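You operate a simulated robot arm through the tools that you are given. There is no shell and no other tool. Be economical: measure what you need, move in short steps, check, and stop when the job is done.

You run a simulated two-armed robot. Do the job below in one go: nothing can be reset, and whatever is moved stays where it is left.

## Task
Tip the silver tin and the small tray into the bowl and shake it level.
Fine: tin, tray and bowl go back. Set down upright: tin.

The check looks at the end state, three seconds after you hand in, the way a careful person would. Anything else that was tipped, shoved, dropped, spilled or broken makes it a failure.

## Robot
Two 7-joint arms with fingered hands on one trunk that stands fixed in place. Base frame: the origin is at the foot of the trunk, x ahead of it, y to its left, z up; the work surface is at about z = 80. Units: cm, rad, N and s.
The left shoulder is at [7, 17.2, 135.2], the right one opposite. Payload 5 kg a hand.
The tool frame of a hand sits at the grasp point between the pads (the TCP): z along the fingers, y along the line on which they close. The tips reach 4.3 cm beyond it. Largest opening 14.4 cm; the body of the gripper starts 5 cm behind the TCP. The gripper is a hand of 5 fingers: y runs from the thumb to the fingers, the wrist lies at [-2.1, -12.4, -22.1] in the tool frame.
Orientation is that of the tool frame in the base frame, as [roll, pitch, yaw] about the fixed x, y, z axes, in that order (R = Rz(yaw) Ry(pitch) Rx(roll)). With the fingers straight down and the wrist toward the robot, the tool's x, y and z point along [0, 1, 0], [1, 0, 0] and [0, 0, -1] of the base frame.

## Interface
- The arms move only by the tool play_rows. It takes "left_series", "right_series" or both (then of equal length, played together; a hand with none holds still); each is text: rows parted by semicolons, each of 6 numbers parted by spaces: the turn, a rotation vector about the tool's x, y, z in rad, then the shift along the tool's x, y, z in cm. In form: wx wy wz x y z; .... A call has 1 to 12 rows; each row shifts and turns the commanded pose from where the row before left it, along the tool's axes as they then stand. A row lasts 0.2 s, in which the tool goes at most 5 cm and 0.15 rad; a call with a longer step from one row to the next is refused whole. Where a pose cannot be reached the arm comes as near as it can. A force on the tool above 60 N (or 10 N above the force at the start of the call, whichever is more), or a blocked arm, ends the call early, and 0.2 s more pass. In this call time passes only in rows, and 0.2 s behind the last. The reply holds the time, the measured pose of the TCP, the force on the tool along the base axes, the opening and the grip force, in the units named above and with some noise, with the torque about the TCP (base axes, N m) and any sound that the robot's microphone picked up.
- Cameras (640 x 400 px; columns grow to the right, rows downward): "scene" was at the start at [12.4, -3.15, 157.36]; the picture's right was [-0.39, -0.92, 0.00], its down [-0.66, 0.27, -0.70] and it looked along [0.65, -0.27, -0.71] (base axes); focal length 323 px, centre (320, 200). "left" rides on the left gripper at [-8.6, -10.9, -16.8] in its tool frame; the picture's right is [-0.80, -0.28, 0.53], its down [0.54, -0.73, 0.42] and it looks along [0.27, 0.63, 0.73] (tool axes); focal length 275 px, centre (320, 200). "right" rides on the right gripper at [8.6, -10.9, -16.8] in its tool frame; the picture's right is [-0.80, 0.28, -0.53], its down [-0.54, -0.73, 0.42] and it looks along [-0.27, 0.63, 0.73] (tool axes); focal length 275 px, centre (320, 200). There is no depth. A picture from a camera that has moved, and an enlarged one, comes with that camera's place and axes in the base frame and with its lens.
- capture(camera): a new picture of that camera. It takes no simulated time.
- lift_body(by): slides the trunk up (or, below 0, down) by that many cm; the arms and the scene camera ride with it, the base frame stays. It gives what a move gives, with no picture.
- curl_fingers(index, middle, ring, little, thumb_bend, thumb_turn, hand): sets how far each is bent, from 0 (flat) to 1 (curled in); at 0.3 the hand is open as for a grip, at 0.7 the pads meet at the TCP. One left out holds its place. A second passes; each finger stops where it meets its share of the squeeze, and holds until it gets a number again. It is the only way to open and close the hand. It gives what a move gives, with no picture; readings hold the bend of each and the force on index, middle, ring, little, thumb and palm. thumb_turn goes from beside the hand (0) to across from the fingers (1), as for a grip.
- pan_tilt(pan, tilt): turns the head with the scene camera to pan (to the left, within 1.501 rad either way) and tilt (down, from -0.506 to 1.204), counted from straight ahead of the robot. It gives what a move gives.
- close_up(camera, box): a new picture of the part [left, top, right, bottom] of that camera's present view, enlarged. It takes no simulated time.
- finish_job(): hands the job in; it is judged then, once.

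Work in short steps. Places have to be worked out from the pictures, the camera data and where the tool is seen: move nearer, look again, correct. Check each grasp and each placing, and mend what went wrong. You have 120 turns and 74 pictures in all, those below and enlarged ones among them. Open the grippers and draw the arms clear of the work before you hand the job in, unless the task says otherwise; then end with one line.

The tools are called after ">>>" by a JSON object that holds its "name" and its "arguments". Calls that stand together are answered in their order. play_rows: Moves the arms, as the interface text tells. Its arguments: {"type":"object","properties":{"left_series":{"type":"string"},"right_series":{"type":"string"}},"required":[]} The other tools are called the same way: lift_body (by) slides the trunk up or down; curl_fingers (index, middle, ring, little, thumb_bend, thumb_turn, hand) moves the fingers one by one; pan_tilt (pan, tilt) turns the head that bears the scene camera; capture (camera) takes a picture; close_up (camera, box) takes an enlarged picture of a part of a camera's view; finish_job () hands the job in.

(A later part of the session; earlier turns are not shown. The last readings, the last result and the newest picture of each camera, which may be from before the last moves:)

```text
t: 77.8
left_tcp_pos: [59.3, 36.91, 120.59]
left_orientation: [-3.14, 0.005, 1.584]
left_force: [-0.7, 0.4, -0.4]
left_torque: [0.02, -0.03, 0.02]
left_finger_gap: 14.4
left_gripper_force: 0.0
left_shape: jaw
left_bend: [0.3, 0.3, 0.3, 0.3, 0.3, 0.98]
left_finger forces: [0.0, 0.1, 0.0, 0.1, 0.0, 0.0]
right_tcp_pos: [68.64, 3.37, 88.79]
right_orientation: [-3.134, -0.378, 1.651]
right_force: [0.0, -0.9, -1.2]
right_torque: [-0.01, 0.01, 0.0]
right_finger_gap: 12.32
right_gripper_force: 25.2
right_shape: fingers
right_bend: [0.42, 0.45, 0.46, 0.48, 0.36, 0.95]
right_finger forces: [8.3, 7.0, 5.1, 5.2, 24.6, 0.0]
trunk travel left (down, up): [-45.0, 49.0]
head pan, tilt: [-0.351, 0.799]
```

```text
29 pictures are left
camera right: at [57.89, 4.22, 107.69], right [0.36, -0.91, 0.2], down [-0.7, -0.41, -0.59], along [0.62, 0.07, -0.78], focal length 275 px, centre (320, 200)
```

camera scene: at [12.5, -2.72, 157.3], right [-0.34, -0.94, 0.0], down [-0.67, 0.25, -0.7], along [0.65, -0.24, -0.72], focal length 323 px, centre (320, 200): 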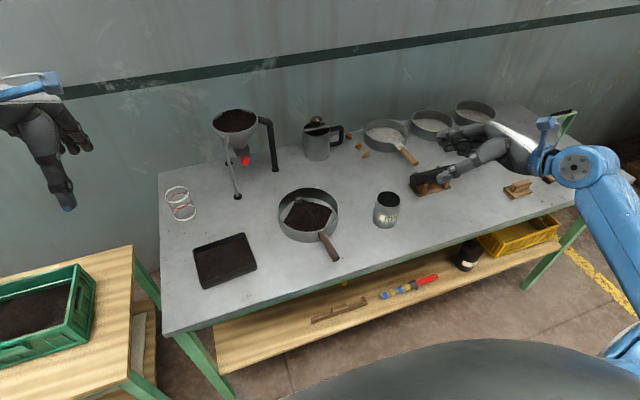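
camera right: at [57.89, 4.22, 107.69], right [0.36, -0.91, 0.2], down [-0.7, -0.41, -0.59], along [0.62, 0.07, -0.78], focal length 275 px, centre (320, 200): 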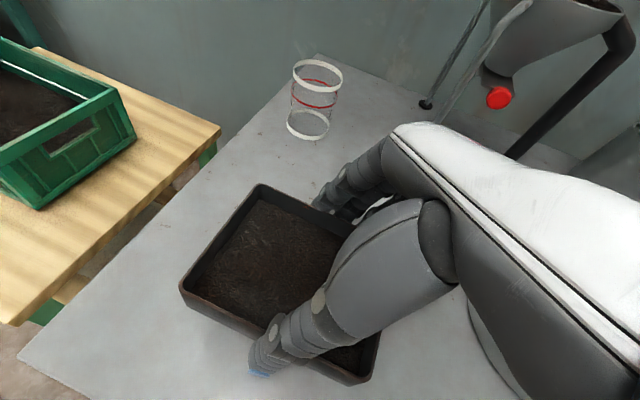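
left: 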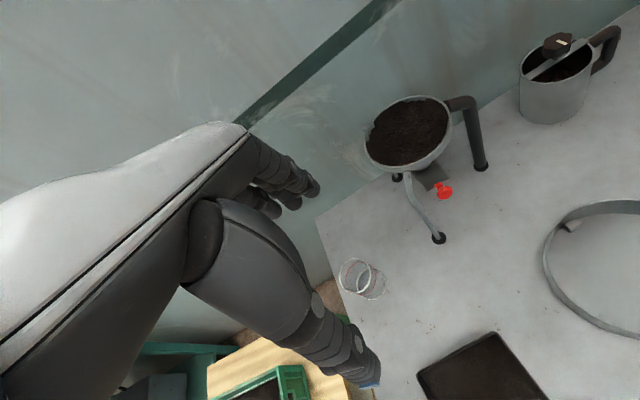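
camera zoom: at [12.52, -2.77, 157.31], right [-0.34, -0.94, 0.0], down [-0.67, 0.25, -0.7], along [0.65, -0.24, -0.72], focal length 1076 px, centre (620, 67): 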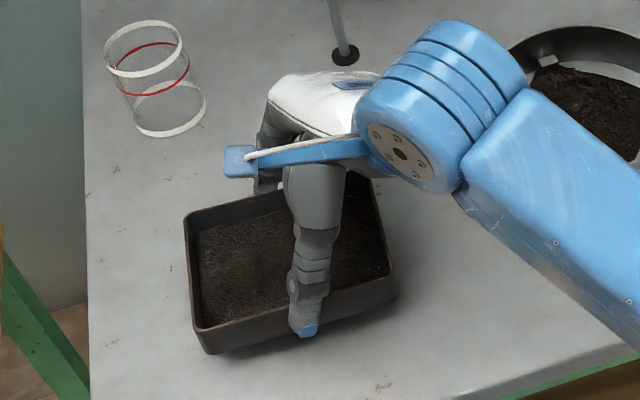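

The tray is held level and firmly. I raise it and carry it over the bowl to TCP (75.7,-22,103).

>>> {"name": "play_rows", "arguments": {"right_series": "0 0 0 1.29 0 -3.25;0 0 0 1.29 0 -3.25;0 0 0 1.29 0 -3.25;0 0 0 1.29 0 -3.25;0 0 0 -3.44 0.72 -1.37;0 0 0 -3.44 0.72 -1.37;0 0 0 -3.44 0.72 -1.37;0 0 0 -3.44 0.72 -1.37;0 0 0 -3.44 0.72 -1.37;0 0 0 -3.44 0.72 -1.37;0 0 0 -3.44 0.72 -1.37;-0.031 0 0.079 0 0 0"}}

>>> {"name": "capture", "arguments": {"camera": "scene"}}

>>> {"name": "capture", "arguments": {"camera": "right"}}

```text
t: 80.3
left_tcp_pos: [59.26, 37.03, 120.58]
left_orientation: [3.14, 0.004, 1.584]
left_force: [0.2, 0.4, 0.1]
left_torque: [0.0, 0.0, 0.01]
left_finger_gap: 14.4
left_gripper_force: 0.1
left_shape: jaw
left_bend: [0.3, 0.3, 0.3, 0.3, 0.3, 0.98]
left_finger forces: [0.1, 0.0, 0.0, 0.0, 0.0, 0.1]
right_tcp_pos: [75.94, -21.9, 102.7]
right_orientation: [-3.134, -0.377, 1.567]
right_force: [-0.8, 0.3, -1.5]
right_torque: [-0.06, 0.01, -0.01]
right_finger_gap: 12.33
right_gripper_force: 24.4
right_shape: fingers
right_bend: [0.42, 0.45, 0.46, 0.48, 0.37, 0.95]
right_finger forces: [8.2, 6.8, 4.9, 5.1, 24.0, 0.1]
trunk travel left (down, up): [-45.0, 49.0]
head pan, tilt: [-0.351, 0.799]
```

```text
28 pictures are left
camera scene: at [12.47, -2.63, 157.32], right [-0.34, -0.94, 0.0], down [-0.67, 0.25, -0.7], along [0.65, -0.24, -0.72], focal length 323 px, centre (320, 200)
```

scene: 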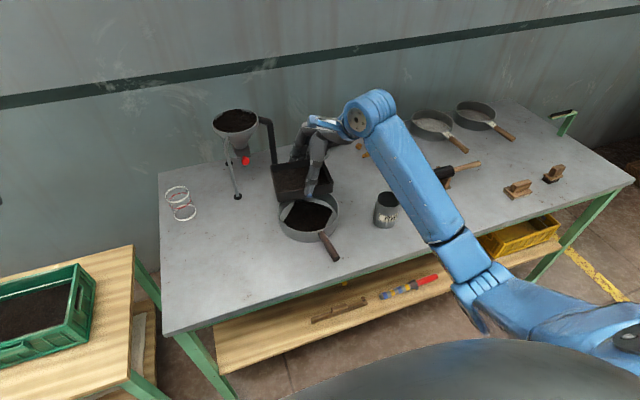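

```text
27 pictures are left
camera right: at [65.27, -20.14, 121.6], right [0.28, -0.94, 0.2], down [-0.73, -0.35, -0.59], along [0.62, 0.02, -0.78], focal length 275 px, centre (320, 200)
```

right: 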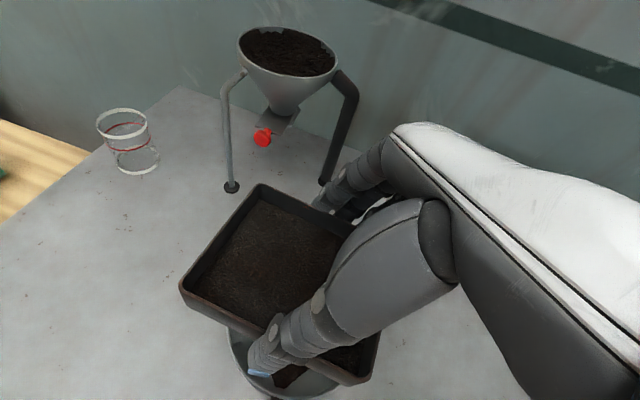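

The tray is above the bowl. I lower 4.5 cm and start tilting to about 35°.

>>> {"name": "play_rows", "arguments": {"right_series": "0 0 0 -0.83 -0.15 2.09;0 0 0 -0.83 0 2.09;0 -0.1 0 0 0 0;0 -0.1 0 0 0 0;0 -0.1 0 0 0 0;0 -0.1 0 0 0 0;0 -0.1 0 0 0 0;0 -0.1 0 0 0 0"}}

>>> {"name": "close_up", "arguments": {"camera": "scene", "box": [240, 130, 400, 270]}}

```text
t: 82.2
left_tcp_pos: [59.31, 36.97, 120.54]
left_orientation: [-3.141, 0.006, 1.584]
left_force: [0.2, 0.5, 0.4]
left_torque: [-0.02, 0.0, -0.03]
left_finger_gap: 14.39
left_gripper_force: 0.0
left_shape: jaw
left_bend: [0.3, 0.3, 0.3, 0.3, 0.3, 0.98]
left_finger forces: [0.1, 0.0, 0.1, 0.1, 0.1, 0.0]
right_tcp_pos: [75.67, -22.05, 98.3]
right_orientation: [-3.132, 0.225, 1.571]
right_force: [0.3, -0.3, -1.0]
right_torque: [0.02, 0.0, -0.02]
right_finger_gap: 12.33
right_gripper_force: 24.8
right_shape: fingers
right_bend: [0.42, 0.45, 0.46, 0.48, 0.37, 0.94]
right_finger forces: [8.0, 6.8, 4.9, 5.0, 24.0, 0.0]
trunk travel left (down, up): [-45.0, 49.0]
head pan, tilt: [-0.351, 0.799]
```

```text
2.86 times, centred on (320, 200) of scene
camera zoom: at [12.55, -2.69, 157.31], right [-0.34, -0.94, 0.0], down [-0.67, 0.25, -0.7], along [0.65, -0.24, -0.72], focal length 922 px, centre (320, 200)
```

zoom: 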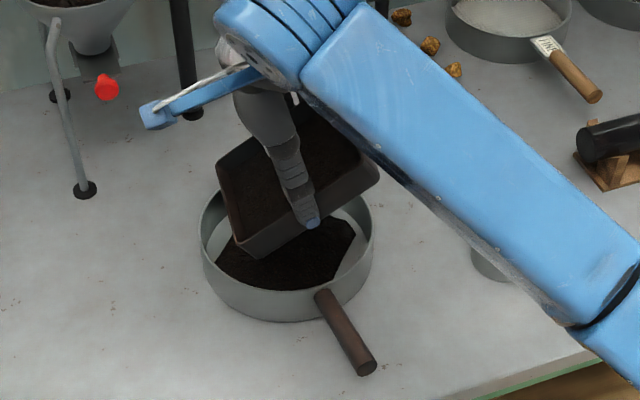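

The tea is still holding in the tray, and the lip is near the left rim. I shift 5 cm right to centre the lip, then tilt on while following so the lip stays over the bowl's middle.

>>> {"name": "play_rows", "arguments": {"right_series": "0 0 0 -2.4 0 0.55;0 0 0 -2.4 0 0.55;0 -0.1 0 0.5 0 -0.2;0 -0.1 0 0.5 0 -0.2;0 -0.1 0 0.45 0 -0.3;0 -0.1 0 0.45 0 -0.3"}}

>>> {"name": "close_up", "arguments": {"camera": "scene", "box": [240, 130, 400, 270]}}

```text
t: 83.5
left_tcp_pos: [59.27, 36.97, 120.46]
left_orientation: [-3.141, 0.006, 1.584]
left_force: [-0.1, -0.2, -0.3]
left_torque: [-0.04, 0.03, 0.01]
left_finger_gap: 14.37
left_gripper_force: 0.1
left_shape: jaw
left_bend: [0.3, 0.3, 0.3, 0.3, 0.3, 0.98]
left_finger forces: [0.0, 0.1, 0.0, 0.0, 0.0, 0.1]
right_tcp_pos: [75.85, -24.78, 98.53]
right_orientation: [-3.132, 0.624, 1.574]
right_force: [0.5, 0.3, -1.5]
right_torque: [0.05, -0.04, -0.01]
right_finger_gap: 12.35
right_gripper_force: 24.1
right_shape: fingers
right_bend: [0.42, 0.45, 0.46, 0.48, 0.37, 0.94]
right_finger forces: [8.1, 6.7, 5.0, 4.9, 23.9, 0.0]
trunk travel left (down, up): [-45.0, 49.0]
head pan, tilt: [-0.351, 0.799]
```

```text
2.86 times, centred on (320, 200) of scene
camera zoom: at [12.56, -2.65, 157.31], right [-0.34, -0.94, 0.0], down [-0.67, 0.25, -0.7], along [0.65, -0.24, -0.72], focal length 922 px, centre (320, 200)
```

zoom: 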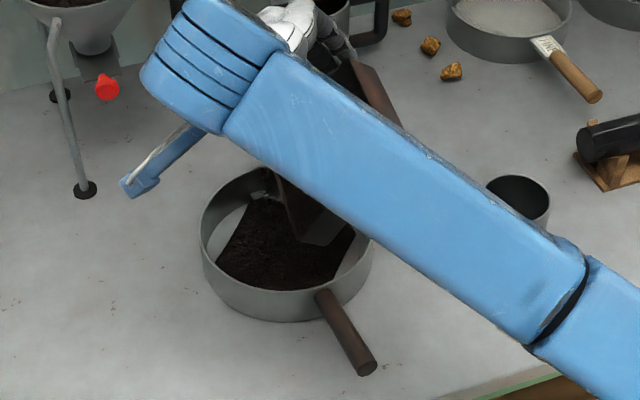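

Tilt about 57° now and the lip is central. Tip on to about 86° while following.

>>> {"name": "play_rows", "arguments": {"right_series": "0 -0.1 0 0.55 0 -0.5;0 -0.1 0 0.52 0 -0.55;0 -0.1 0 0.48 0 -0.57;0 -0.1 0 0.42 0 -0.6;0 -0.1 0 0.38 0 -0.63;0 0 0 0 0 0;0 0 0 0 0 0"}}

>>> {"name": "capture", "arguments": {"camera": "right"}}

```text
t: 85.2
left_tcp_pos: [59.41, 36.94, 120.53]
left_orientation: [3.141, 0.005, 1.585]
left_force: [-0.1, -0.3, -0.4]
left_torque: [-0.04, 0.01, -0.03]
left_finger_gap: 14.39
left_gripper_force: 0.0
left_shape: jaw
left_bend: [0.3, 0.3, 0.3, 0.3, 0.3, 0.98]
left_finger forces: [0.1, 0.0, 0.0, 0.0, 0.0, 0.0]
right_tcp_pos: [75.8, -21.05, 98.57]
right_orientation: [-3.124, 1.125, 1.585]
right_force: [0.1, 0.4, -0.5]
right_torque: [0.05, -0.05, 0.01]
right_finger_gap: 12.32
right_gripper_force: 23.9
right_shape: fingers
right_bend: [0.42, 0.45, 0.46, 0.48, 0.37, 0.94]
right_finger forces: [7.9, 6.7, 4.9, 4.8, 23.9, 0.0]
trunk travel left (down, up): [-45.0, 49.0]
head pan, tilt: [-0.351, 0.799]
```

```text
24 pictures are left
camera right: at [64.95, -2.32, 98.26], right [0.29, 0.14, 0.95], down [-0.72, -0.61, 0.31], along [0.62, -0.78, -0.08], focal length 275 px, centre (320, 200)
```

right: 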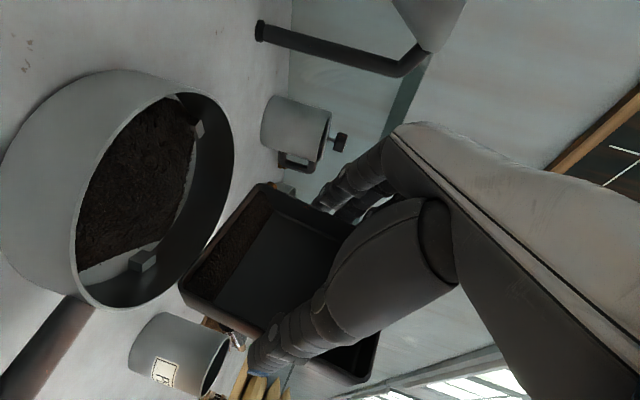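

Most has come out and the rest lies against the lip wall. Tilt on to about 115° and shake.

>>> {"name": "play_rows", "arguments": {"right_series": "0 -0.1 0 0.25 0 -0.55;0 -0.1 0 0.2 0 -0.58;0 -0.1 0 0.1 0 -0.6;0 -0.1 0 0.05 0 -0.6;0 -0.08 0 0 0 -0.6;0 0 0 0 0 0;0 0 0 0 0 0;0 0 0 0 0 0"}}

>>> {"name": "capture", "arguments": {"camera": "right"}}

```text
t: 87.0
left_tcp_pos: [59.23, 36.93, 120.55]
left_orientation: [3.14, 0.004, 1.585]
left_force: [0.1, 0.8, 0.0]
left_torque: [0.02, 0.02, -0.01]
left_finger_gap: 14.38
left_gripper_force: 0.1
left_shape: jaw
left_bend: [0.3, 0.3, 0.3, 0.3, 0.3, 0.98]
left_finger forces: [0.0, 0.0, 0.1, 0.1, 0.0, 0.0]
right_tcp_pos: [75.73, -18.1, 98.87]
right_orientation: [-0.219, 1.537, -1.791]
right_force: [0.4, 0.0, -0.4]
right_torque: [0.06, -0.04, -0.01]
right_finger_gap: 12.32
right_gripper_force: 24.5
right_shape: fingers
right_bend: [0.42, 0.45, 0.46, 0.48, 0.37, 0.94]
right_finger forces: [8.0, 6.8, 4.8, 4.9, 23.8, 0.0]
trunk travel left (down, up): [-45.0, 49.0]
head pan, tilt: [-0.351, 0.799]
```

```text
23 pictures are left
camera right: at [64.92, -1.74, 89.83], right [0.29, 0.56, 0.78], down [-0.72, -0.4, 0.56], along [0.63, -0.72, 0.29], focal length 275 px, centre (320, 200)
```

right: 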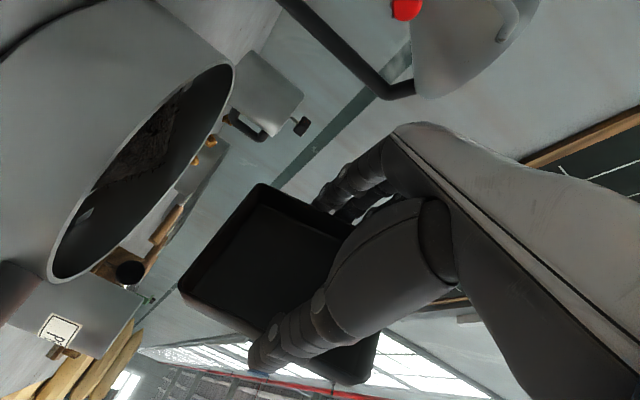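

The tray looks empty. I do a brief shake, then tilt back level over the bowl.

>>> {"name": "play_rows", "arguments": {"right_series": "0 0 0 0.7 0 0;0 0 0 -0.7 0 0;0 0 0 0.7 0 0;0 0 0 -0.7 0 0;0 0 0 0 0 0;0 0.1 0 0 0 0.6;0 0.15 0 0 0 0.7;0 0.15 0 0 0 0.7;0 0.15 0 0 0 0.5;0 0.15 0 0 0 0;0 0.15 0 0 0 0;0 0.15 0 0 0 0"}}

>>> {"name": "play_rows", "arguments": {"right_series": "0 0.15 0 0 0 0;0 0.15 0 0 0 0;0 0.15 0 0 0 0;0 0.15 0 0 0 0;0 0.15 0 0 0 0;0 0.15 0 0 0 0;0 0.1 0 0 0 0"}}

>>> {"name": "close_up", "arguments": {"camera": "scene", "box": [240, 130, 400, 270]}}

```text
t: 89.5
left_tcp_pos: [59.23, 36.88, 120.63]
left_orientation: [3.14, 0.005, 1.584]
left_force: [0.0, 0.3, 0.6]
left_torque: [0.0, -0.03, 0.01]
left_finger_gap: 14.41
left_gripper_force: 0.1
left_shape: jaw
left_bend: [0.3, 0.3, 0.3, 0.3, 0.3, 0.98]
left_finger forces: [0.0, 0.0, 0.0, 0.0, 0.0, 0.0]
right_tcp_pos: [75.72, -20.54, 98.5]
right_orientation: [-3.135, 0.602, 1.574]
right_force: [-0.2, -0.2, -1.4]
right_torque: [0.06, -0.04, 0.01]
right_finger_gap: 12.32
right_gripper_force: 23.5
right_shape: fingers
right_bend: [0.42, 0.45, 0.46, 0.48, 0.37, 0.94]
right_finger forces: [8.1, 6.7, 4.9, 4.8, 23.6, 0.0]
trunk travel left (down, up): [-45.0, 49.0]
head pan, tilt: [-0.351, 0.799]
```

```text
t: 91.2
left_tcp_pos: [59.21, 36.97, 120.6]
left_orientation: [3.14, 0.005, 1.585]
left_force: [1.2, -0.4, -0.4]
left_torque: [-0.01, -0.03, 0.01]
left_finger_gap: 14.39
left_gripper_force: 0.0
left_shape: jaw
left_bend: [0.3, 0.3, 0.3, 0.3, 0.3, 0.98]
left_finger forces: [0.0, 0.0, 0.1, 0.0, 0.0, 0.0]
right_tcp_pos: [75.85, -20.97, 98.72]
right_orientation: [-3.137, -0.395, 1.566]
right_force: [-1.5, -0.3, 0.3]
right_torque: [0.03, 0.02, 0.01]
right_finger_gap: 12.32
right_gripper_force: 23.1
right_shape: fingers
right_bend: [0.42, 0.45, 0.46, 0.48, 0.37, 0.94]
right_finger forces: [7.9, 6.7, 4.8, 4.6, 23.2, 0.1]
trunk travel left (down, up): [-45.0, 49.0]
head pan, tilt: [-0.351, 0.799]
```

```text
2.86 times, centred on (320, 200) of scene
camera zoom: at [12.52, -2.79, 157.31], right [-0.34, -0.94, 0.0], down [-0.67, 0.25, -0.7], along [0.65, -0.24, -0.72], focal length 922 px, centre (320, 200)
```

zoom: 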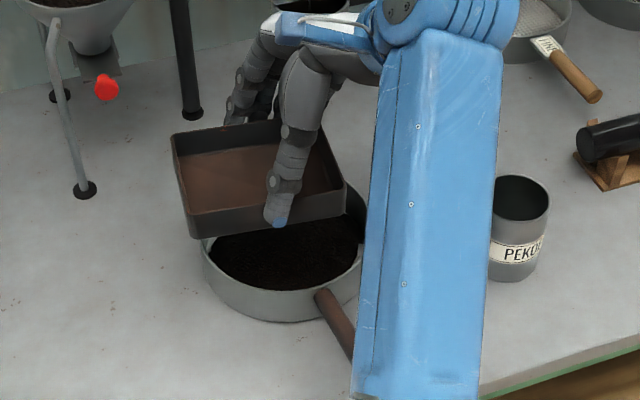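

The tray is empty with no spill visible. I take it back: up, yaw, and across to above its place.

>>> {"name": "play_rows", "arguments": {"right_series": "0 -0.017 0 1.48 0 -3.72;0.031 0 -0.079 0 0 0;0 0 0 3.25 -0.69 1.4;0 0 0 3.25 -0.69 1.4;0 0 0 3.25 -0.69 1.4;0 0 0 3.25 -0.69 1.4;0 0 0 3.25 -0.69 1.4;0 0 0 3.25 -0.69 1.4;0 0 0 3.25 -0.69 1.4;0 0 0 0 0 0"}}

```text
t: 93.5
left_tcp_pos: [59.2, 36.94, 120.58]
left_orientation: [3.141, 0.006, 1.584]
left_force: [-0.3, -0.1, -0.1]
left_torque: [0.0, -0.02, -0.02]
left_finger_gap: 14.38
left_gripper_force: 0.1
left_shape: jaw
left_bend: [0.3, 0.3, 0.3, 0.3, 0.3, 0.98]
left_finger forces: [0.0, 0.1, 0.0, 0.0, 0.0, 0.0]
right_tcp_pos: [71.07, 0.63, 103.76]
right_orientation: [3.103, -0.336, 1.641]
right_force: [-0.3, 0.3, -1.1]
right_torque: [-0.01, -0.02, 0.01]
right_finger_gap: 12.26
right_gripper_force: 23.8
right_shape: fingers
right_bend: [0.42, 0.45, 0.46, 0.48, 0.37, 0.94]
right_finger forces: [8.1, 6.5, 4.9, 4.7, 23.4, 0.0]
trunk travel left (down, up): [-45.0, 49.0]
head pan, tilt: [-0.351, 0.799]
stopped in row 10 (right hand): the arm was blocked; the commanded pose is now the measured one
```

The arm stopped slightly short ("blocked"). I check the scene before going on.

>>> {"name": "capture", "arguments": {"camera": "scene"}}

```text
21 pictures are left
camera scene: at [12.51, -2.76, 157.31], right [-0.34, -0.94, 0.0], down [-0.67, 0.25, -0.7], along [0.65, -0.24, -0.72], focal length 323 px, centre (320, 200)
```

scene: 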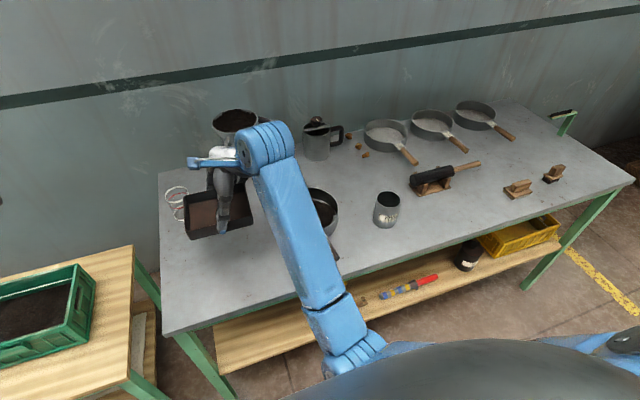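

The elbow is folded close to the trunk. I try the rest of the motion in small steps, lowering as I go.

>>> {"name": "play_rows", "arguments": {"right_series": "0 0 0 0.4 -0.6 1.5;0.02 0.02 0 0.4 -0.6 1.5;0.025 0.022 0 0.4 -0.6 1.5;0 0 0 0 0 0"}}

```text
t: 94.5
left_tcp_pos: [59.27, 36.82, 120.57]
left_orientation: [3.14, 0.005, 1.583]
left_force: [-0.6, 0.7, 0.3]
left_torque: [-0.03, -0.01, -0.03]
left_finger_gap: 14.39
left_gripper_force: 0.0
left_shape: jaw
left_bend: [0.3, 0.3, 0.3, 0.3, 0.3, 0.98]
left_finger forces: [0.0, 0.0, 0.0, 0.1, 0.1, 0.0]
right_tcp_pos: [70.46, 1.87, 101.28]
right_orientation: [3.115, -0.36, 1.643]
right_force: [-0.5, 0.3, -1.1]
right_torque: [-0.05, 0.01, 0.01]
right_finger_gap: 12.27
right_gripper_force: 24.1
right_shape: fingers
right_bend: [0.42, 0.45, 0.46, 0.48, 0.37, 0.94]
right_finger forces: [8.0, 6.7, 4.8, 4.7, 23.4, 0.0]
trunk travel left (down, up): [-45.0, 49.0]
head pan, tilt: [-0.351, 0.799]
```

The elbow is jammed by the folded arm. Raising the trunk (the hand rides up with it) and then reaching down again will stretch the arm and free the elbow.

>>> {"name": "lift_body", "arguments": {"by": 15}}

>>> {"name": "play_rows", "arguments": {"right_series": "0 0 0 -1.11 0 2.79;0 0 0 -1.11 0 2.79;0 0 0 -1.11 0 2.79;0 0 0 -1.11 0 2.79;0 0 0 0 0 0"}}

>>> {"name": "capture", "arguments": {"camera": "scene"}}

```text
t: 96.3
left_tcp_pos: [59.18, 36.85, 135.58]
left_orientation: [-3.141, 0.005, 1.585]
left_force: [-0.3, -0.7, -0.6]
left_torque: [0.02, 0.02, 0.02]
left_finger_gap: 14.37
left_gripper_force: 0.0
left_shape: jaw
left_bend: [0.3, 0.3, 0.3, 0.3, 0.3, 0.98]
left_finger forces: [0.1, 0.0, 0.1, 0.0, 0.0, 0.0]
right_tcp_pos: [70.29, 1.83, 115.82]
right_orientation: [3.123, -0.357, 1.641]
right_force: [0.2, -0.1, -1.0]
right_torque: [0.0, 0.0, 0.01]
right_finger_gap: 12.32
right_gripper_force: 24.3
right_shape: fingers
right_bend: [0.42, 0.45, 0.46, 0.48, 0.37, 0.94]
right_finger forces: [8.1, 6.6, 4.8, 4.6, 23.4, 0.0]
trunk travel left (down, up): [-60.0, 34.0]
head pan, tilt: [-0.351, 0.799]
```

```text
t: 97.5
left_tcp_pos: [59.31, 36.87, 135.58]
left_orientation: [3.141, 0.006, 1.583]
left_force: [0.4, 0.2, 0.0]
left_torque: [0.0, 0.02, 0.02]
left_finger_gap: 14.38
left_gripper_force: 0.1
left_shape: jaw
left_bend: [0.3, 0.3, 0.3, 0.3, 0.3, 0.98]
left_finger forces: [0.0, 0.1, 0.0, 0.0, 0.0, 0.1]
right_tcp_pos: [69.08, 3.28, 102.8]
right_orientation: [-3.137, -0.383, 1.645]
right_force: [0.1, -0.8, -0.1]
right_torque: [-0.01, -0.03, -0.01]
right_finger_gap: 12.32
right_gripper_force: 23.2
right_shape: fingers
right_bend: [0.42, 0.45, 0.46, 0.48, 0.37, 0.94]
right_finger forces: [7.9, 6.6, 4.7, 4.6, 23.1, 0.0]
trunk travel left (down, up): [-60.0, 34.0]
head pan, tilt: [-0.351, 0.799]
```

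```text
20 pictures are left
camera scene: at [12.51, -2.79, 172.31], right [-0.34, -0.94, 0.0], down [-0.67, 0.25, -0.7], along [0.65, -0.24, -0.72], focal length 323 px, centre (320, 200)
```

scene: 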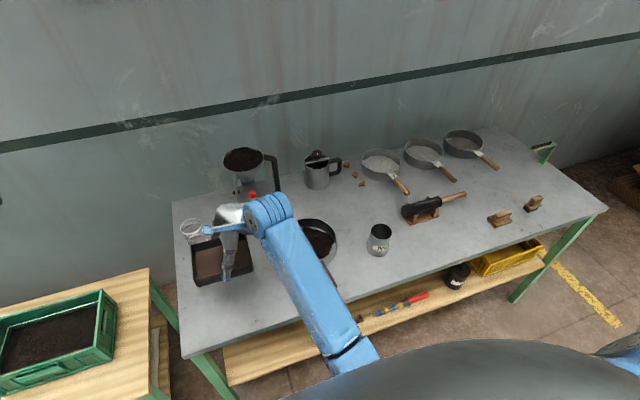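

That freed it: the pose is exactly over the tray's place. Lower 13.5 cm.

>>> {"name": "play_rows", "arguments": {"right_series": "0 0 0 -1.25 0 3.13;0 0 0 -1.25 0 3.13;0 0 0 -1.25 0 3.13;0 0 0 -1.25 0 3.13;0 0 0 0 0 0"}}

>>> {"name": "close_up", "arguments": {"camera": "scene", "box": [150, 180, 310, 300]}}

```text
t: 98.7
left_tcp_pos: [59.15, 36.99, 135.58]
left_orientation: [3.14, 0.004, 1.585]
left_force: [0.8, 0.1, 0.3]
left_torque: [0.02, 0.0, 0.02]
left_finger_gap: 14.4
left_gripper_force: 0.0
left_shape: jaw
left_bend: [0.3, 0.3, 0.3, 0.3, 0.3, 0.98]
left_finger forces: [0.0, 0.1, 0.1, 0.0, 0.0, 0.0]
right_tcp_pos: [68.91, 3.57, 89.57]
right_orientation: [-3.136, -0.382, 1.645]
right_force: [-0.5, 0.4, -0.5]
right_torque: [0.02, -0.02, 0.0]
right_finger_gap: 12.29
right_gripper_force: 23.4
right_shape: fingers
right_bend: [0.42, 0.46, 0.46, 0.48, 0.37, 0.94]
right_finger forces: [7.9, 6.6, 4.8, 4.6, 23.0, 0.1]
trunk travel left (down, up): [-60.0, 34.0]
head pan, tilt: [-0.351, 0.799]
```

```text
3.33 times, centred on (230, 240) of scene
camera zoom: at [12.49, -2.75, 172.31], right [-0.34, -0.94, 0.0], down [-0.67, 0.25, -0.7], along [0.65, -0.24, -0.72], focal length 1076 px, centre (620, 67)
```

zoom: 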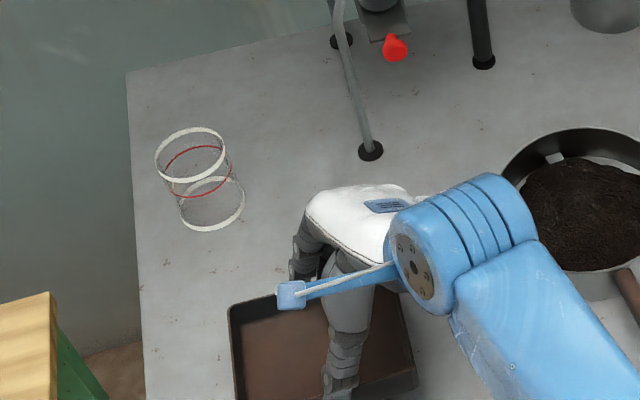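

Lower the last 3.3 cm, then 1–2 mm steps until it touches.

>>> {"name": "play_rows", "arguments": {"right_series": "0 0 0 -0.4 0 1.02;0 0 0 -0.4 0 1.02;0 0 0 -0.26 0 0.65;0 0 0 -0.11 0 0.28;0 0 0 0 0 0"}}

>>> {"name": "play_rows", "arguments": {"right_series": "0 0 0 -0.055 0 0.14;0 0 0 -0.055 0 0.14;0 0 0 0 0 0"}}

```text
t: 99.9
left_tcp_pos: [59.31, 36.86, 135.66]
left_orientation: [3.139, 0.006, 1.586]
left_force: [0.4, 0.4, -0.6]
left_torque: [-0.03, -0.01, 0.03]
left_finger_gap: 14.37
left_gripper_force: 0.1
left_shape: jaw
left_bend: [0.3, 0.3, 0.3, 0.3, 0.3, 0.98]
left_finger forces: [0.1, 0.0, 0.0, 0.0, 0.0, 0.0]
right_tcp_pos: [68.92, 3.41, 86.32]
right_orientation: [-3.137, -0.382, 1.646]
right_force: [-0.2, -0.4, -0.3]
right_torque: [0.01, 0.02, -0.03]
right_finger_gap: 12.33
right_gripper_force: 23.1
right_shape: fingers
right_bend: [0.42, 0.46, 0.46, 0.48, 0.37, 0.94]
right_finger forces: [7.9, 6.6, 4.7, 4.5, 22.9, 0.0]
trunk travel left (down, up): [-60.0, 34.0]
head pan, tilt: [-0.351, 0.799]
```

```text
t: 100.7
left_tcp_pos: [59.27, 36.8, 135.59]
left_orientation: [3.14, 0.005, 1.585]
left_force: [-0.2, -0.9, 0.2]
left_torque: [0.0, -0.03, 0.04]
left_finger_gap: 14.36
left_gripper_force: 0.0
left_shape: jaw
left_bend: [0.3, 0.3, 0.3, 0.3, 0.3, 0.98]
left_finger forces: [0.1, 0.0, 0.0, 0.1, 0.0, 0.0]
right_tcp_pos: [68.95, 3.54, 85.98]
right_orientation: [-3.136, -0.381, 1.646]
right_force: [-0.7, -0.2, 1.4]
right_torque: [-0.16, -0.14, 0.0]
right_finger_gap: 12.32
right_gripper_force: 22.9
right_shape: fingers
right_bend: [0.43, 0.46, 0.46, 0.48, 0.37, 0.94]
right_finger forces: [7.8, 6.5, 5.0, 4.6, 23.4, 0.1]
trunk travel left (down, up): [-60.0, 34.0]
head pan, tilt: [-0.351, 0.799]
```

Just touching. Another 1.5 mm, then open.

>>> {"name": "play_rows", "arguments": {"right_series": "0 0 0 -0.055 0 0.14;0 0 0 0 0 0"}}

>>> {"name": "curl_fingers", "arguments": {"hand": "right", "index": 0.3, "middle": 0.3, "ring": 0.3, "little": 0.3, "thumb_bend": 0.3}}

```text
t: 101.3
left_tcp_pos: [59.11, 36.88, 135.7]
left_orientation: [3.139, 0.006, 1.584]
left_force: [0.6, 0.0, 0.2]
left_torque: [-0.03, 0.04, 0.02]
left_finger_gap: 14.4
left_gripper_force: 0.1
left_shape: jaw
left_bend: [0.3, 0.3, 0.3, 0.3, 0.3, 0.98]
left_finger forces: [0.0, 0.0, 0.1, 0.1, 0.0, 0.1]
right_tcp_pos: [68.9, 3.54, 85.83]
right_orientation: [-3.139, -0.383, 1.645]
right_force: [0.5, 0.6, 8.4]
right_torque: [-0.29, -0.53, -0.03]
right_finger_gap: 12.27
right_gripper_force: 23.9
right_shape: fingers
right_bend: [0.43, 0.46, 0.46, 0.49, 0.37, 0.94]
right_finger forces: [7.7, 6.6, 5.5, 4.6, 23.8, 0.1]
trunk travel left (down, up): [-60.0, 34.0]
head pan, tilt: [-0.351, 0.799]
```

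```text
t: 102.3
left_tcp_pos: [59.24, 36.9, 135.72]
left_orientation: [3.141, 0.007, 1.585]
left_force: [-0.5, 0.1, -0.7]
left_torque: [0.01, 0.01, -0.01]
left_finger_gap: 14.38
left_gripper_force: 0.1
left_shape: jaw
left_bend: [0.3, 0.3, 0.3, 0.3, 0.3, 0.98]
left_finger forces: [0.0, 0.1, 0.0, 0.0, 0.1, 0.0]
right_tcp_pos: [68.91, 3.42, 85.81]
right_orientation: [-3.136, -0.382, 1.644]
right_force: [0.6, 0.0, 0.4]
right_torque: [-0.02, -0.03, 0.01]
right_finger_gap: 14.92
right_gripper_force: 0.1
right_shape: fingers
right_bend: [0.3, 0.3, 0.3, 0.3, 0.3, 0.97]
right_finger forces: [0.1, 0.1, 0.1, 0.1, 0.1, 0.0]
trunk travel left (down, up): [-60.0, 34.0]
head pan, tilt: [-0.351, 0.799]
```

Released. I raise the hand 18 cm straight up and look at tray and bowl.

>>> {"name": "play_rows", "arguments": {"right_series": "0 0 0 0.75 0 -1.86;0 0 0 1.1 0 -2.8;0 0 0 1.49 0 -3.71;0 0 0 1.49 0 -3.71;0 0 0 1.49 0 -3.71;0 0 0 -3 0 -1.2;0 0 0 -3 0 -1.2;0 0 0 -3 0 -1.2"}}

>>> {"name": "capture", "arguments": {"camera": "scene"}}

```text
t: 104.1
left_tcp_pos: [59.18, 36.88, 135.59]
left_orientation: [3.139, 0.003, 1.584]
left_force: [-0.2, 0.0, 0.8]
left_torque: [0.01, 0.01, 0.02]
left_finger_gap: 14.39
left_gripper_force: 0.1
left_shape: jaw
left_bend: [0.3, 0.3, 0.3, 0.3, 0.3, 0.98]
left_finger forces: [0.1, 0.0, 0.1, 0.0, 0.1, 0.1]
right_tcp_pos: [69.72, -6.03, 103.03]
right_orientation: [-3.135, -0.383, 1.645]
right_force: [1.2, 0.4, -0.2]
right_torque: [0.0, -0.03, 0.02]
right_finger_gap: 14.94
right_gripper_force: 0.1
right_shape: fingers
right_bend: [0.3, 0.3, 0.3, 0.3, 0.3, 0.98]
right_finger forces: [0.0, 0.0, 0.0, 0.1, 0.0, 0.1]
trunk travel left (down, up): [-60.0, 34.0]
head pan, tilt: [-0.351, 0.799]
```

```text
18 pictures are left
camera scene: at [12.5, -2.86, 172.31], right [-0.34, -0.94, 0.0], down [-0.67, 0.25, -0.7], along [0.65, -0.24, -0.72], focal length 323 px, centre (320, 200)
```

scene: 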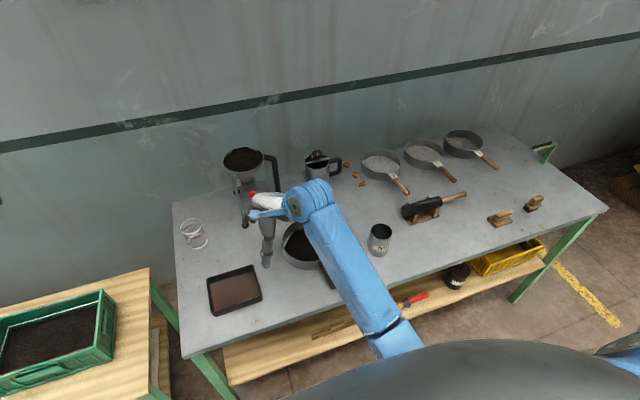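

The tray is back in place. Now for the shake I set up the right hand to grip the bowl's handle: fingers straight down, pinch across the handle.

>>> {"name": "play_rows", "arguments": {"right_series": "0 -0.128 0 0 0 -3;0 -0.128 0 0 0 -3;0 -0.127 0 0 0 -3;0 0 -0.144 0 0 0;0 0 -0.144 0 0 0;0 0 -0.144 0 0 0;0 0 -0.144 0 0 0;0 0 -0.144 0 0 0;0 0 -0.144 0 0 0;0 0 -0.144 0 0 0;0 0 -0.144 0 0 0;0 0 -0.144 0 0 0"}}

>>> {"name": "play_rows", "arguments": {"right_series": "0 0 -0.144 0 0 0;0 0 -0.14 0 0 0"}}

```text
t: 106.7
left_tcp_pos: [59.31, 36.91, 135.61]
left_orientation: [3.141, 0.006, 1.583]
left_force: [-0.8, 0.4, -0.3]
left_torque: [-0.02, -0.02, 0.01]
left_finger_gap: 14.4
left_gripper_force: 0.0
left_shape: jaw
left_bend: [0.3, 0.3, 0.3, 0.3, 0.3, 0.98]
left_finger forces: [0.0, 0.0, 0.0, 0.0, 0.0, 0.1]
right_tcp_pos: [70.06, -8.45, 111.48]
right_orientation: [-3.139, -0.004, 2.945]
right_force: [-0.7, 0.0, -0.9]
right_torque: [0.0, -0.01, 0.0]
right_finger_gap: 14.95
right_gripper_force: 0.1
right_shape: fingers
right_bend: [0.3, 0.3, 0.3, 0.3, 0.3, 0.98]
right_finger forces: [0.0, 0.1, 0.0, 0.1, 0.1, 0.0]
trunk travel left (down, up): [-60.0, 34.0]
head pan, tilt: [-0.351, 0.799]
```

```text
t: 107.3
left_tcp_pos: [59.33, 36.95, 135.5]
left_orientation: [3.141, 0.004, 1.586]
left_force: [0.7, -0.7, 0.3]
left_torque: [-0.02, 0.06, 0.0]
left_finger_gap: 14.37
left_gripper_force: 0.1
left_shape: jaw
left_bend: [0.3, 0.3, 0.3, 0.3, 0.3, 0.98]
left_finger forces: [0.1, 0.1, 0.1, 0.0, 0.0, 0.0]
right_tcp_pos: [70.07, -8.42, 111.28]
right_orientation: [-3.14, -0.007, -3.054]
right_force: [-0.2, 1.0, -0.2]
right_torque: [0.0, -0.02, 0.01]
right_finger_gap: 14.93
right_gripper_force: 0.0
right_shape: fingers
right_bend: [0.3, 0.3, 0.3, 0.3, 0.3, 0.98]
right_finger forces: [0.0, 0.0, 0.0, 0.1, 0.0, 0.0]
trunk travel left (down, up): [-60.0, 34.0]
head pan, tilt: [-0.351, 0.799]
```

>>> {"name": "play_rows", "arguments": {"right_series": "0 0 0 1.97 -2.84 3.06;0 0 0 1.97 -2.84 3.06;0 0 0 1.97 -2.84 3.06;0 0 0 1.97 -2.84 3.06;0 0 0 1.97 -2.84 3.06;0 0 0 0 0 0"}}

>>> {"name": "close_up", "arguments": {"camera": "scene", "box": [240, 190, 400, 310]}}

>>> {"name": "capture", "arguments": {"camera": "right"}}

```text
t: 108.7
left_tcp_pos: [59.24, 36.99, 135.56]
left_orientation: [-3.141, 0.005, 1.586]
left_force: [-0.1, 0.7, 0.4]
left_torque: [-0.03, 0.02, -0.01]
left_finger_gap: 14.38
left_gripper_force: 0.2
left_shape: jaw
left_bend: [0.3, 0.3, 0.3, 0.3, 0.3, 0.98]
left_finger forces: [0.0, 0.1, 0.1, 0.1, 0.0, 0.1]
right_tcp_pos: [61.27, -23.26, 96.08]
right_orientation: [-3.139, -0.007, -3.057]
right_force: [0.3, 0.5, 0.3]
right_torque: [-0.03, 0.01, -0.04]
right_finger_gap: 14.96
right_gripper_force: 0.0
right_shape: fingers
right_bend: [0.3, 0.3, 0.3, 0.3, 0.3, 0.98]
right_finger forces: [0.1, 0.0, 0.0, 0.0, 0.0, 0.1]
trunk travel left (down, up): [-60.0, 34.0]
head pan, tilt: [-0.351, 0.799]
```

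```text
3.33 times, centred on (320, 250) of scene
camera zoom: at [12.56, -2.63, 172.31], right [-0.34, -0.94, 0.0], down [-0.67, 0.25, -0.7], along [0.65, -0.24, -0.72], focal length 1076 px, centre (320, 33)
```

zoom: 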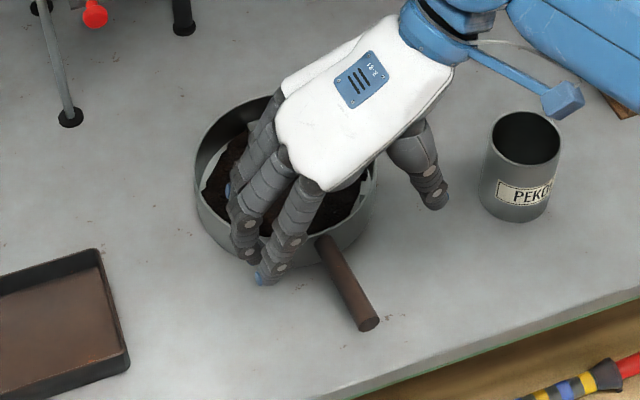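

```text
16 pictures are left
camera right: at [53.77, -34.98, 113.01], right [0.77, 0.35, 0.53], down [0.6, -0.68, -0.43], along [0.21, 0.65, -0.73], focal length 275 px, centre (320, 200)
```

right: 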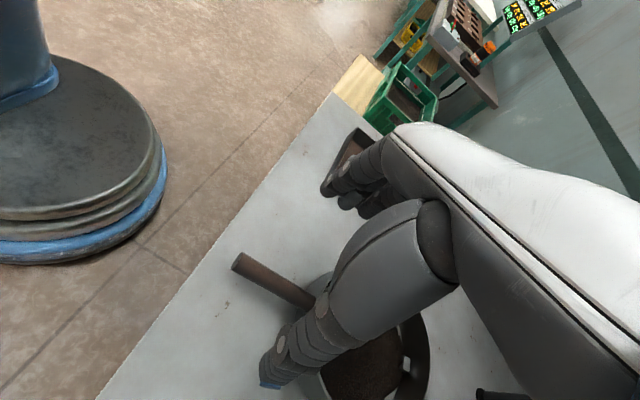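

The handle runs from (67,-23.2) to (57.3,-23.8). The hand straddles it, so I lower 9.5 cm, shifting slightly toward the robot.

>>> {"name": "play_rows", "arguments": {"right_series": "0 0 0 0.3 -0.1 3.3;0 0 0 0.3 -0.1 3.2;0 0 0 0.3 -0.05 3;0 0 0 0 0 0"}}

>>> {"name": "close_up", "arguments": {"camera": "scene", "box": [240, 190, 400, 310]}}

```text
t: 109.7
left_tcp_pos: [59.17, 36.88, 135.65]
left_orientation: [3.14, 0.005, 1.586]
left_force: [-0.4, 0.3, -1.1]
left_torque: [0.0, 0.0, 0.01]
left_finger_gap: 14.37
left_gripper_force: 0.1
left_shape: jaw
left_bend: [0.3, 0.3, 0.3, 0.3, 0.3, 0.98]
left_finger forces: [0.0, 0.1, 0.0, 0.0, 0.0, 0.0]
right_tcp_pos: [60.32, -23.93, 86.79]
right_orientation: [3.141, -0.005, -3.054]
right_force: [0.3, 0.6, 0.1]
right_torque: [0.01, -0.05, 0.0]
right_finger_gap: 14.94
right_gripper_force: 0.1
right_shape: fingers
right_bend: [0.3, 0.3, 0.3, 0.3, 0.3, 0.98]
right_finger forces: [0.1, 0.0, 0.0, 0.1, 0.0, 0.0]
trunk travel left (down, up): [-60.0, 34.0]
head pan, tilt: [-0.351, 0.799]
```

```text
3.33 times, centred on (320, 250) of scene
camera zoom: at [12.48, -2.81, 172.31], right [-0.34, -0.94, 0.0], down [-0.67, 0.25, -0.7], along [0.65, -0.24, -0.72], focal length 1076 px, centre (320, 33)
```

zoom: 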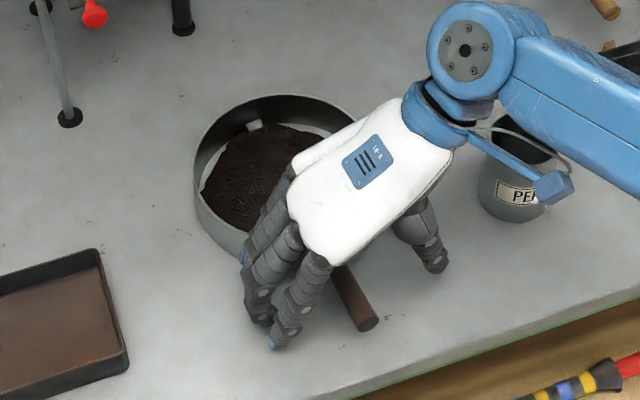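

The hand is placed well. I lower 0.8 cm, ease 0.6 cm away from the bowl wall, and close the thumb, index, middle and ring partway.

>>> {"name": "play_rows", "arguments": {"right_series": "0 0 0 0.6 0.2 0.8;0 0 0 0 0 0"}}

>>> {"name": "curl_fingers", "arguments": {"hand": "right", "index": 0.58, "middle": 0.58, "ring": 0.58, "thumb_bend": 0.58}}

>>> {"name": "close_up", "arguments": {"camera": "scene", "box": [240, 190, 400, 310]}}

```text
t: 110.3
left_tcp_pos: [59.28, 36.94, 135.56]
left_orientation: [3.138, 0.005, 1.585]
left_force: [-0.6, 0.4, 1.1]
left_torque: [-0.01, 0.0, 0.02]
left_finger_gap: 14.36
left_gripper_force: 0.0
left_shape: jaw
left_bend: [0.3, 0.3, 0.3, 0.3, 0.3, 0.98]
left_finger forces: [0.0, 0.1, 0.0, 0.0, 0.0, 0.0]
right_tcp_pos: [59.62, -23.6, 85.83]
right_orientation: [-3.14, -0.005, -3.055]
right_force: [0.4, -0.7, 0.9]
right_torque: [-0.03, 0.01, -0.01]
right_finger_gap: 14.94
right_gripper_force: 0.0
right_shape: fingers
right_bend: [0.3, 0.3, 0.3, 0.3, 0.3, 0.98]
right_finger forces: [0.0, 0.1, 0.1, 0.0, 0.1, 0.0]
trunk travel left (down, up): [-60.0, 34.0]
head pan, tilt: [-0.351, 0.799]
```

```text
t: 111.3
left_tcp_pos: [59.28, 36.96, 135.6]
left_orientation: [3.14, 0.006, 1.585]
left_force: [1.1, 0.0, 0.0]
left_torque: [0.0, 0.01, 0.02]
left_finger_gap: 14.41
left_gripper_force: 0.1
left_shape: jaw
left_bend: [0.3, 0.3, 0.3, 0.3, 0.3, 0.98]
left_finger forces: [0.0, 0.0, 0.0, 0.0, 0.0, 0.0]
right_tcp_pos: [59.73, -23.62, 86.01]
right_orientation: [-3.138, -0.003, -3.055]
right_force: [-0.7, -0.3, 0.3]
right_torque: [0.03, 0.0, 0.0]
right_finger_gap: 5.38
right_gripper_force: 0.1
right_shape: fingers
right_bend: [0.57, 0.57, 0.57, 0.3, 0.57, 0.98]
right_finger forces: [0.0, 0.1, 0.0, 0.0, 0.0, 0.1]
trunk travel left (down, up): [-60.0, 34.0]
head pan, tilt: [-0.351, 0.799]
```

```text
3.33 times, centred on (320, 250) of scene
camera zoom: at [12.5, -2.78, 172.31], right [-0.34, -0.94, 0.0], down [-0.67, 0.25, -0.7], along [0.65, -0.24, -0.72], focal length 1076 px, centre (320, 33)
```

zoom: 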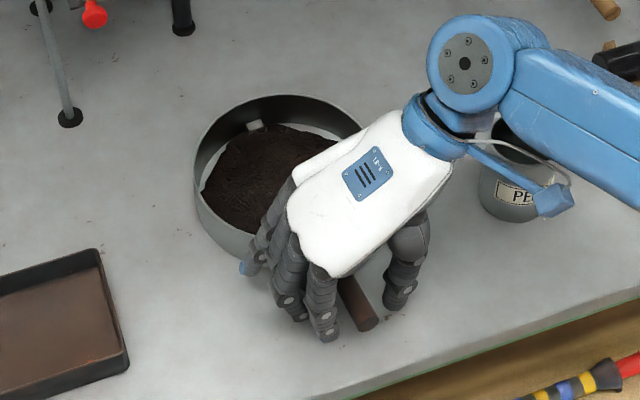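

Closing in evenly around the handle without touching yet. I close fully.

>>> {"name": "curl_fingers", "arguments": {"hand": "right", "index": 0.72, "middle": 0.72, "ring": 0.72, "thumb_bend": 0.72}}

>>> {"name": "close_up", "arguments": {"camera": "scene", "box": [240, 190, 400, 310]}}

```text
t: 112.3
left_tcp_pos: [59.26, 36.86, 135.59]
left_orientation: [-3.141, 0.004, 1.585]
left_force: [-0.3, 0.8, 0.6]
left_torque: [-0.01, -0.02, 0.0]
left_finger_gap: 14.39
left_gripper_force: 0.0
left_shape: jaw
left_bend: [0.3, 0.3, 0.3, 0.3, 0.3, 0.98]
left_finger forces: [0.0, 0.0, 0.1, 0.1, 0.0, 0.0]
right_tcp_pos: [59.79, -23.62, 85.94]
right_orientation: [-3.139, -0.004, -3.056]
right_force: [0.1, 0.1, -1.6]
right_torque: [0.03, 0.12, 0.06]
right_finger_gap: 0.64
right_gripper_force: 7.0
right_shape: fingers
right_bend: [0.72, 0.72, 0.71, 0.3, 0.7, 0.97]
right_finger forces: [3.0, 1.4, 3.3, 0.1, 5.9, 0.0]
trunk travel left (down, up): [-60.0, 34.0]
head pan, tilt: [-0.351, 0.799]
```

```text
3.33 times, centred on (320, 250) of scene
camera zoom: at [12.53, -2.78, 172.31], right [-0.34, -0.94, 0.0], down [-0.67, 0.25, -0.7], along [0.65, -0.24, -0.72], focal length 1076 px, centre (320, 33)
```

zoom: 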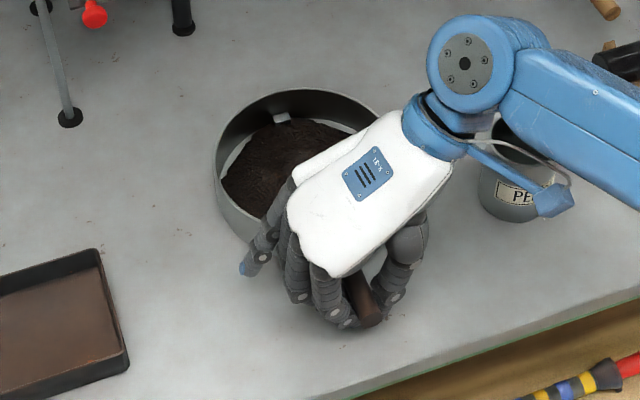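

The closing moved the bowl about 2 cm to the right; I'll correct that at the end. First I firm up the grip.

>>> {"name": "curl_fingers", "arguments": {"hand": "right", "index": 0.85, "middle": 0.85, "ring": 0.85, "thumb_bend": 0.8}}

>>> {"name": "close_up", "arguments": {"camera": "scene", "box": [240, 190, 400, 310]}}

```text
t: 113.3
left_tcp_pos: [59.2, 36.9, 135.56]
left_orientation: [3.142, 0.006, 1.585]
left_force: [0.1, -0.2, 0.5]
left_torque: [-0.02, 0.02, 0.01]
left_finger_gap: 14.38
left_gripper_force: 0.1
left_shape: jaw
left_bend: [0.3, 0.3, 0.3, 0.3, 0.3, 0.98]
left_finger forces: [0.0, 0.0, 0.0, 0.1, 0.0, 0.0]
right_tcp_pos: [59.64, -23.71, 85.94]
right_orientation: [-3.138, -0.006, -3.056]
right_force: [0.4, 0.0, -1.4]
right_torque: [0.02, 0.08, -0.01]
right_finger_gap: 0.1
right_gripper_force: 0.8
right_shape: fingers
right_bend: [0.79, 0.85, 0.85, 0.3, 0.76, 0.97]
right_finger forces: [0.1, 0.0, 1.5, 0.0, 0.0, 0.0]
trunk travel left (down, up): [-60.0, 34.0]
head pan, tilt: [-0.351, 0.799]
```

```text
3.33 times, centred on (320, 250) of scene
camera zoom: at [12.53, -2.79, 172.31], right [-0.34, -0.94, 0.0], down [-0.67, 0.25, -0.7], along [0.65, -0.24, -0.72], focal length 1076 px, centre (320, 33)
```

zoom: 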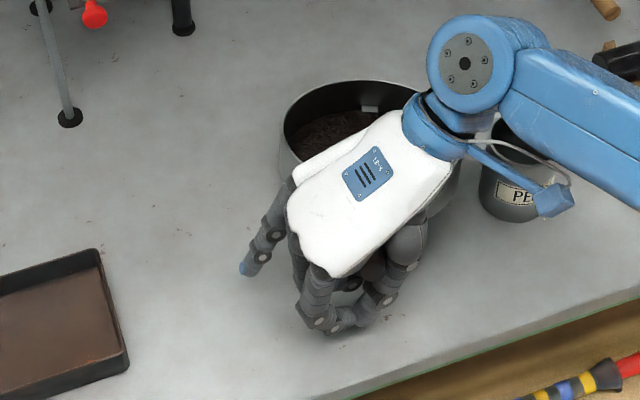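

The handle slipped out and the bowl slid right. Before opening I look where the handle is.

>>> {"name": "capture", "arguments": {"camera": "right"}}

```text
11 pictures are left
camera right: at [52.23, -35.32, 102.8], right [0.77, 0.35, 0.53], down [0.6, -0.68, -0.43], along [0.21, 0.65, -0.73], focal length 275 px, centre (320, 200)
```

right: 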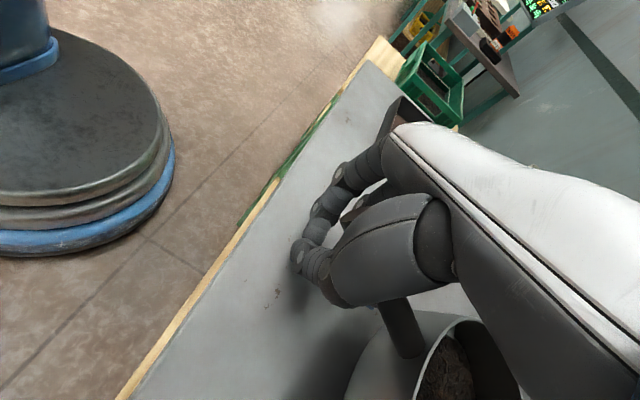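

The handle is caged loosely between thumb and fingers, turned about 27°. Gripping only with the tips pushes it out, so I open, raise the hand, and will regrip with the hand pitched forward.

>>> {"name": "curl_fingers", "arguments": {"hand": "right", "index": 0.3, "middle": 0.3, "ring": 0.3, "thumb_bend": 0.3}}

>>> {"name": "play_rows", "arguments": {"right_series": "0 0 0 0 0 -2;0 0 0 0 0 -3;0 0 0 0 0 -4;0 0 0 0 0 -4;0 0 0 4 0 -2;0 0 0 4 0 -2;0 0 0 4 0 -1;0 0 0 0 0 0"}}

>>> {"name": "close_up", "arguments": {"camera": "scene", "box": [250, 190, 410, 300]}}

```text
t: 114.3
left_tcp_pos: [59.2, 36.94, 135.46]
left_orientation: [3.139, 0.006, 1.585]
left_force: [-0.2, -0.2, -0.8]
left_torque: [-0.01, -0.02, -0.03]
left_finger_gap: 14.36
left_gripper_force: 0.1
left_shape: jaw
left_bend: [0.3, 0.3, 0.3, 0.3, 0.3, 0.98]
left_finger forces: [0.0, 0.0, 0.1, 0.0, 0.0, 0.0]
right_tcp_pos: [59.64, -23.66, 85.97]
right_orientation: [-3.14, -0.006, -3.057]
right_force: [-0.3, -0.2, 0.1]
right_torque: [0.0, -0.03, -0.01]
right_finger_gap: 14.91
right_gripper_force: 0.2
right_shape: fingers
right_bend: [0.3, 0.3, 0.3, 0.3, 0.3, 0.97]
right_finger forces: [0.0, 0.0, 0.0, 0.0, 0.0, 0.0]
trunk travel left (down, up): [-60.0, 34.0]
head pan, tilt: [-0.351, 0.799]
```

```text
t: 116.1
left_tcp_pos: [59.34, 36.93, 135.57]
left_orientation: [-3.141, 0.004, 1.584]
left_force: [0.2, 0.5, -0.8]
left_torque: [-0.02, 0.03, -0.02]
left_finger_gap: 14.39
left_gripper_force: 0.0
left_shape: jaw
left_bend: [0.3, 0.3, 0.3, 0.3, 0.3, 0.98]
left_finger forces: [0.0, 0.0, 0.0, 0.1, 0.1, 0.0]
right_tcp_pos: [47.91, -24.67, 103.87]
right_orientation: [-3.139, -0.008, -3.057]
right_force: [-0.1, 0.2, -0.3]
right_torque: [0.0, 0.05, 0.02]
right_finger_gap: 14.95
right_gripper_force: 0.1
right_shape: fingers
right_bend: [0.3, 0.3, 0.3, 0.3, 0.3, 0.97]
right_finger forces: [0.0, 0.1, 0.0, 0.1, 0.0, 0.1]
trunk travel left (down, up): [-60.0, 34.0]
head pan, tilt: [-0.351, 0.799]
```

```text
3.64 times, centred on (330, 245) of scene
camera zoom: at [12.58, -2.75, 172.3], right [-0.34, -0.94, 0.0], down [-0.67, 0.25, -0.7], along [0.65, -0.24, -0.72], focal length 1174 px, centre (284, 36)
```

zoom: 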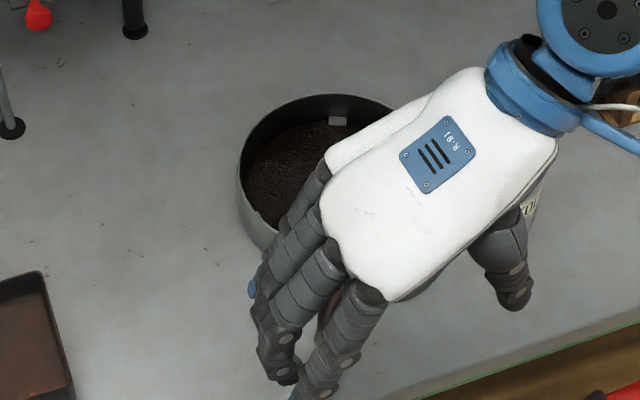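

The hand still hides the handle. I pitch it forward about 50° and move it right out of the camera's view.

>>> {"name": "play_rows", "arguments": {"right_series": "0 -0.145 0 0 -3 0;0 -0.145 0 0 -3 0;0 -0.145 0 0 -3 0;0 -0.145 0 0 -3 0;0 -0.145 0 0 -3 0;0 -0.145 0 0 -3 0;0 0 0 0 0 0"}}

>>> {"name": "close_up", "arguments": {"camera": "scene", "box": [250, 190, 410, 300]}}

```text
t: 117.7
left_tcp_pos: [59.02, 37.01, 135.65]
left_orientation: [3.141, 0.005, 1.586]
left_force: [-1.0, -0.2, 0.9]
left_torque: [-0.06, -0.02, 0.01]
left_finger_gap: 14.38
left_gripper_force: 0.1
left_shape: jaw
left_bend: [0.3, 0.3, 0.3, 0.3, 0.3, 0.98]
left_finger forces: [0.0, 0.0, 0.0, 0.0, 0.0, 0.1]
right_tcp_pos: [49.35, -42.6, 104.17]
right_orientation: [-3.139, 0.866, -3.054]
right_force: [0.0, 1.4, 1.1]
right_torque: [-0.06, -0.01, -0.02]
right_finger_gap: 14.99
right_gripper_force: 0.1
right_shape: fingers
right_bend: [0.3, 0.3, 0.3, 0.3, 0.3, 0.97]
right_finger forces: [0.1, 0.0, 0.0, 0.1, 0.1, 0.0]
trunk travel left (down, up): [-60.0, 34.0]
head pan, tilt: [-0.351, 0.799]
```

```text
3.64 times, centred on (330, 245) of scene
camera zoom: at [12.3, -2.69, 172.36], right [-0.34, -0.94, 0.0], down [-0.67, 0.25, -0.7], along [0.66, -0.24, -0.72], focal length 1174 px, centre (284, 36)
```

zoom: 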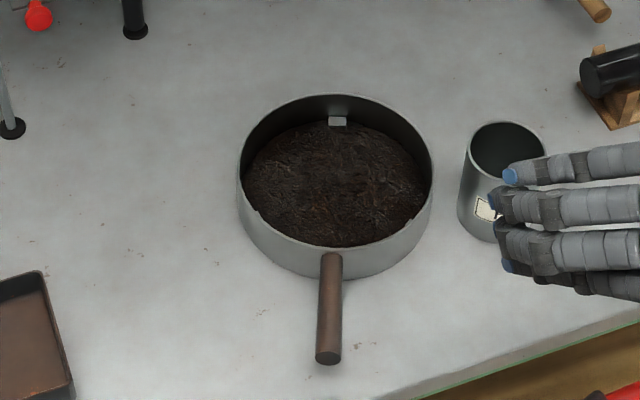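

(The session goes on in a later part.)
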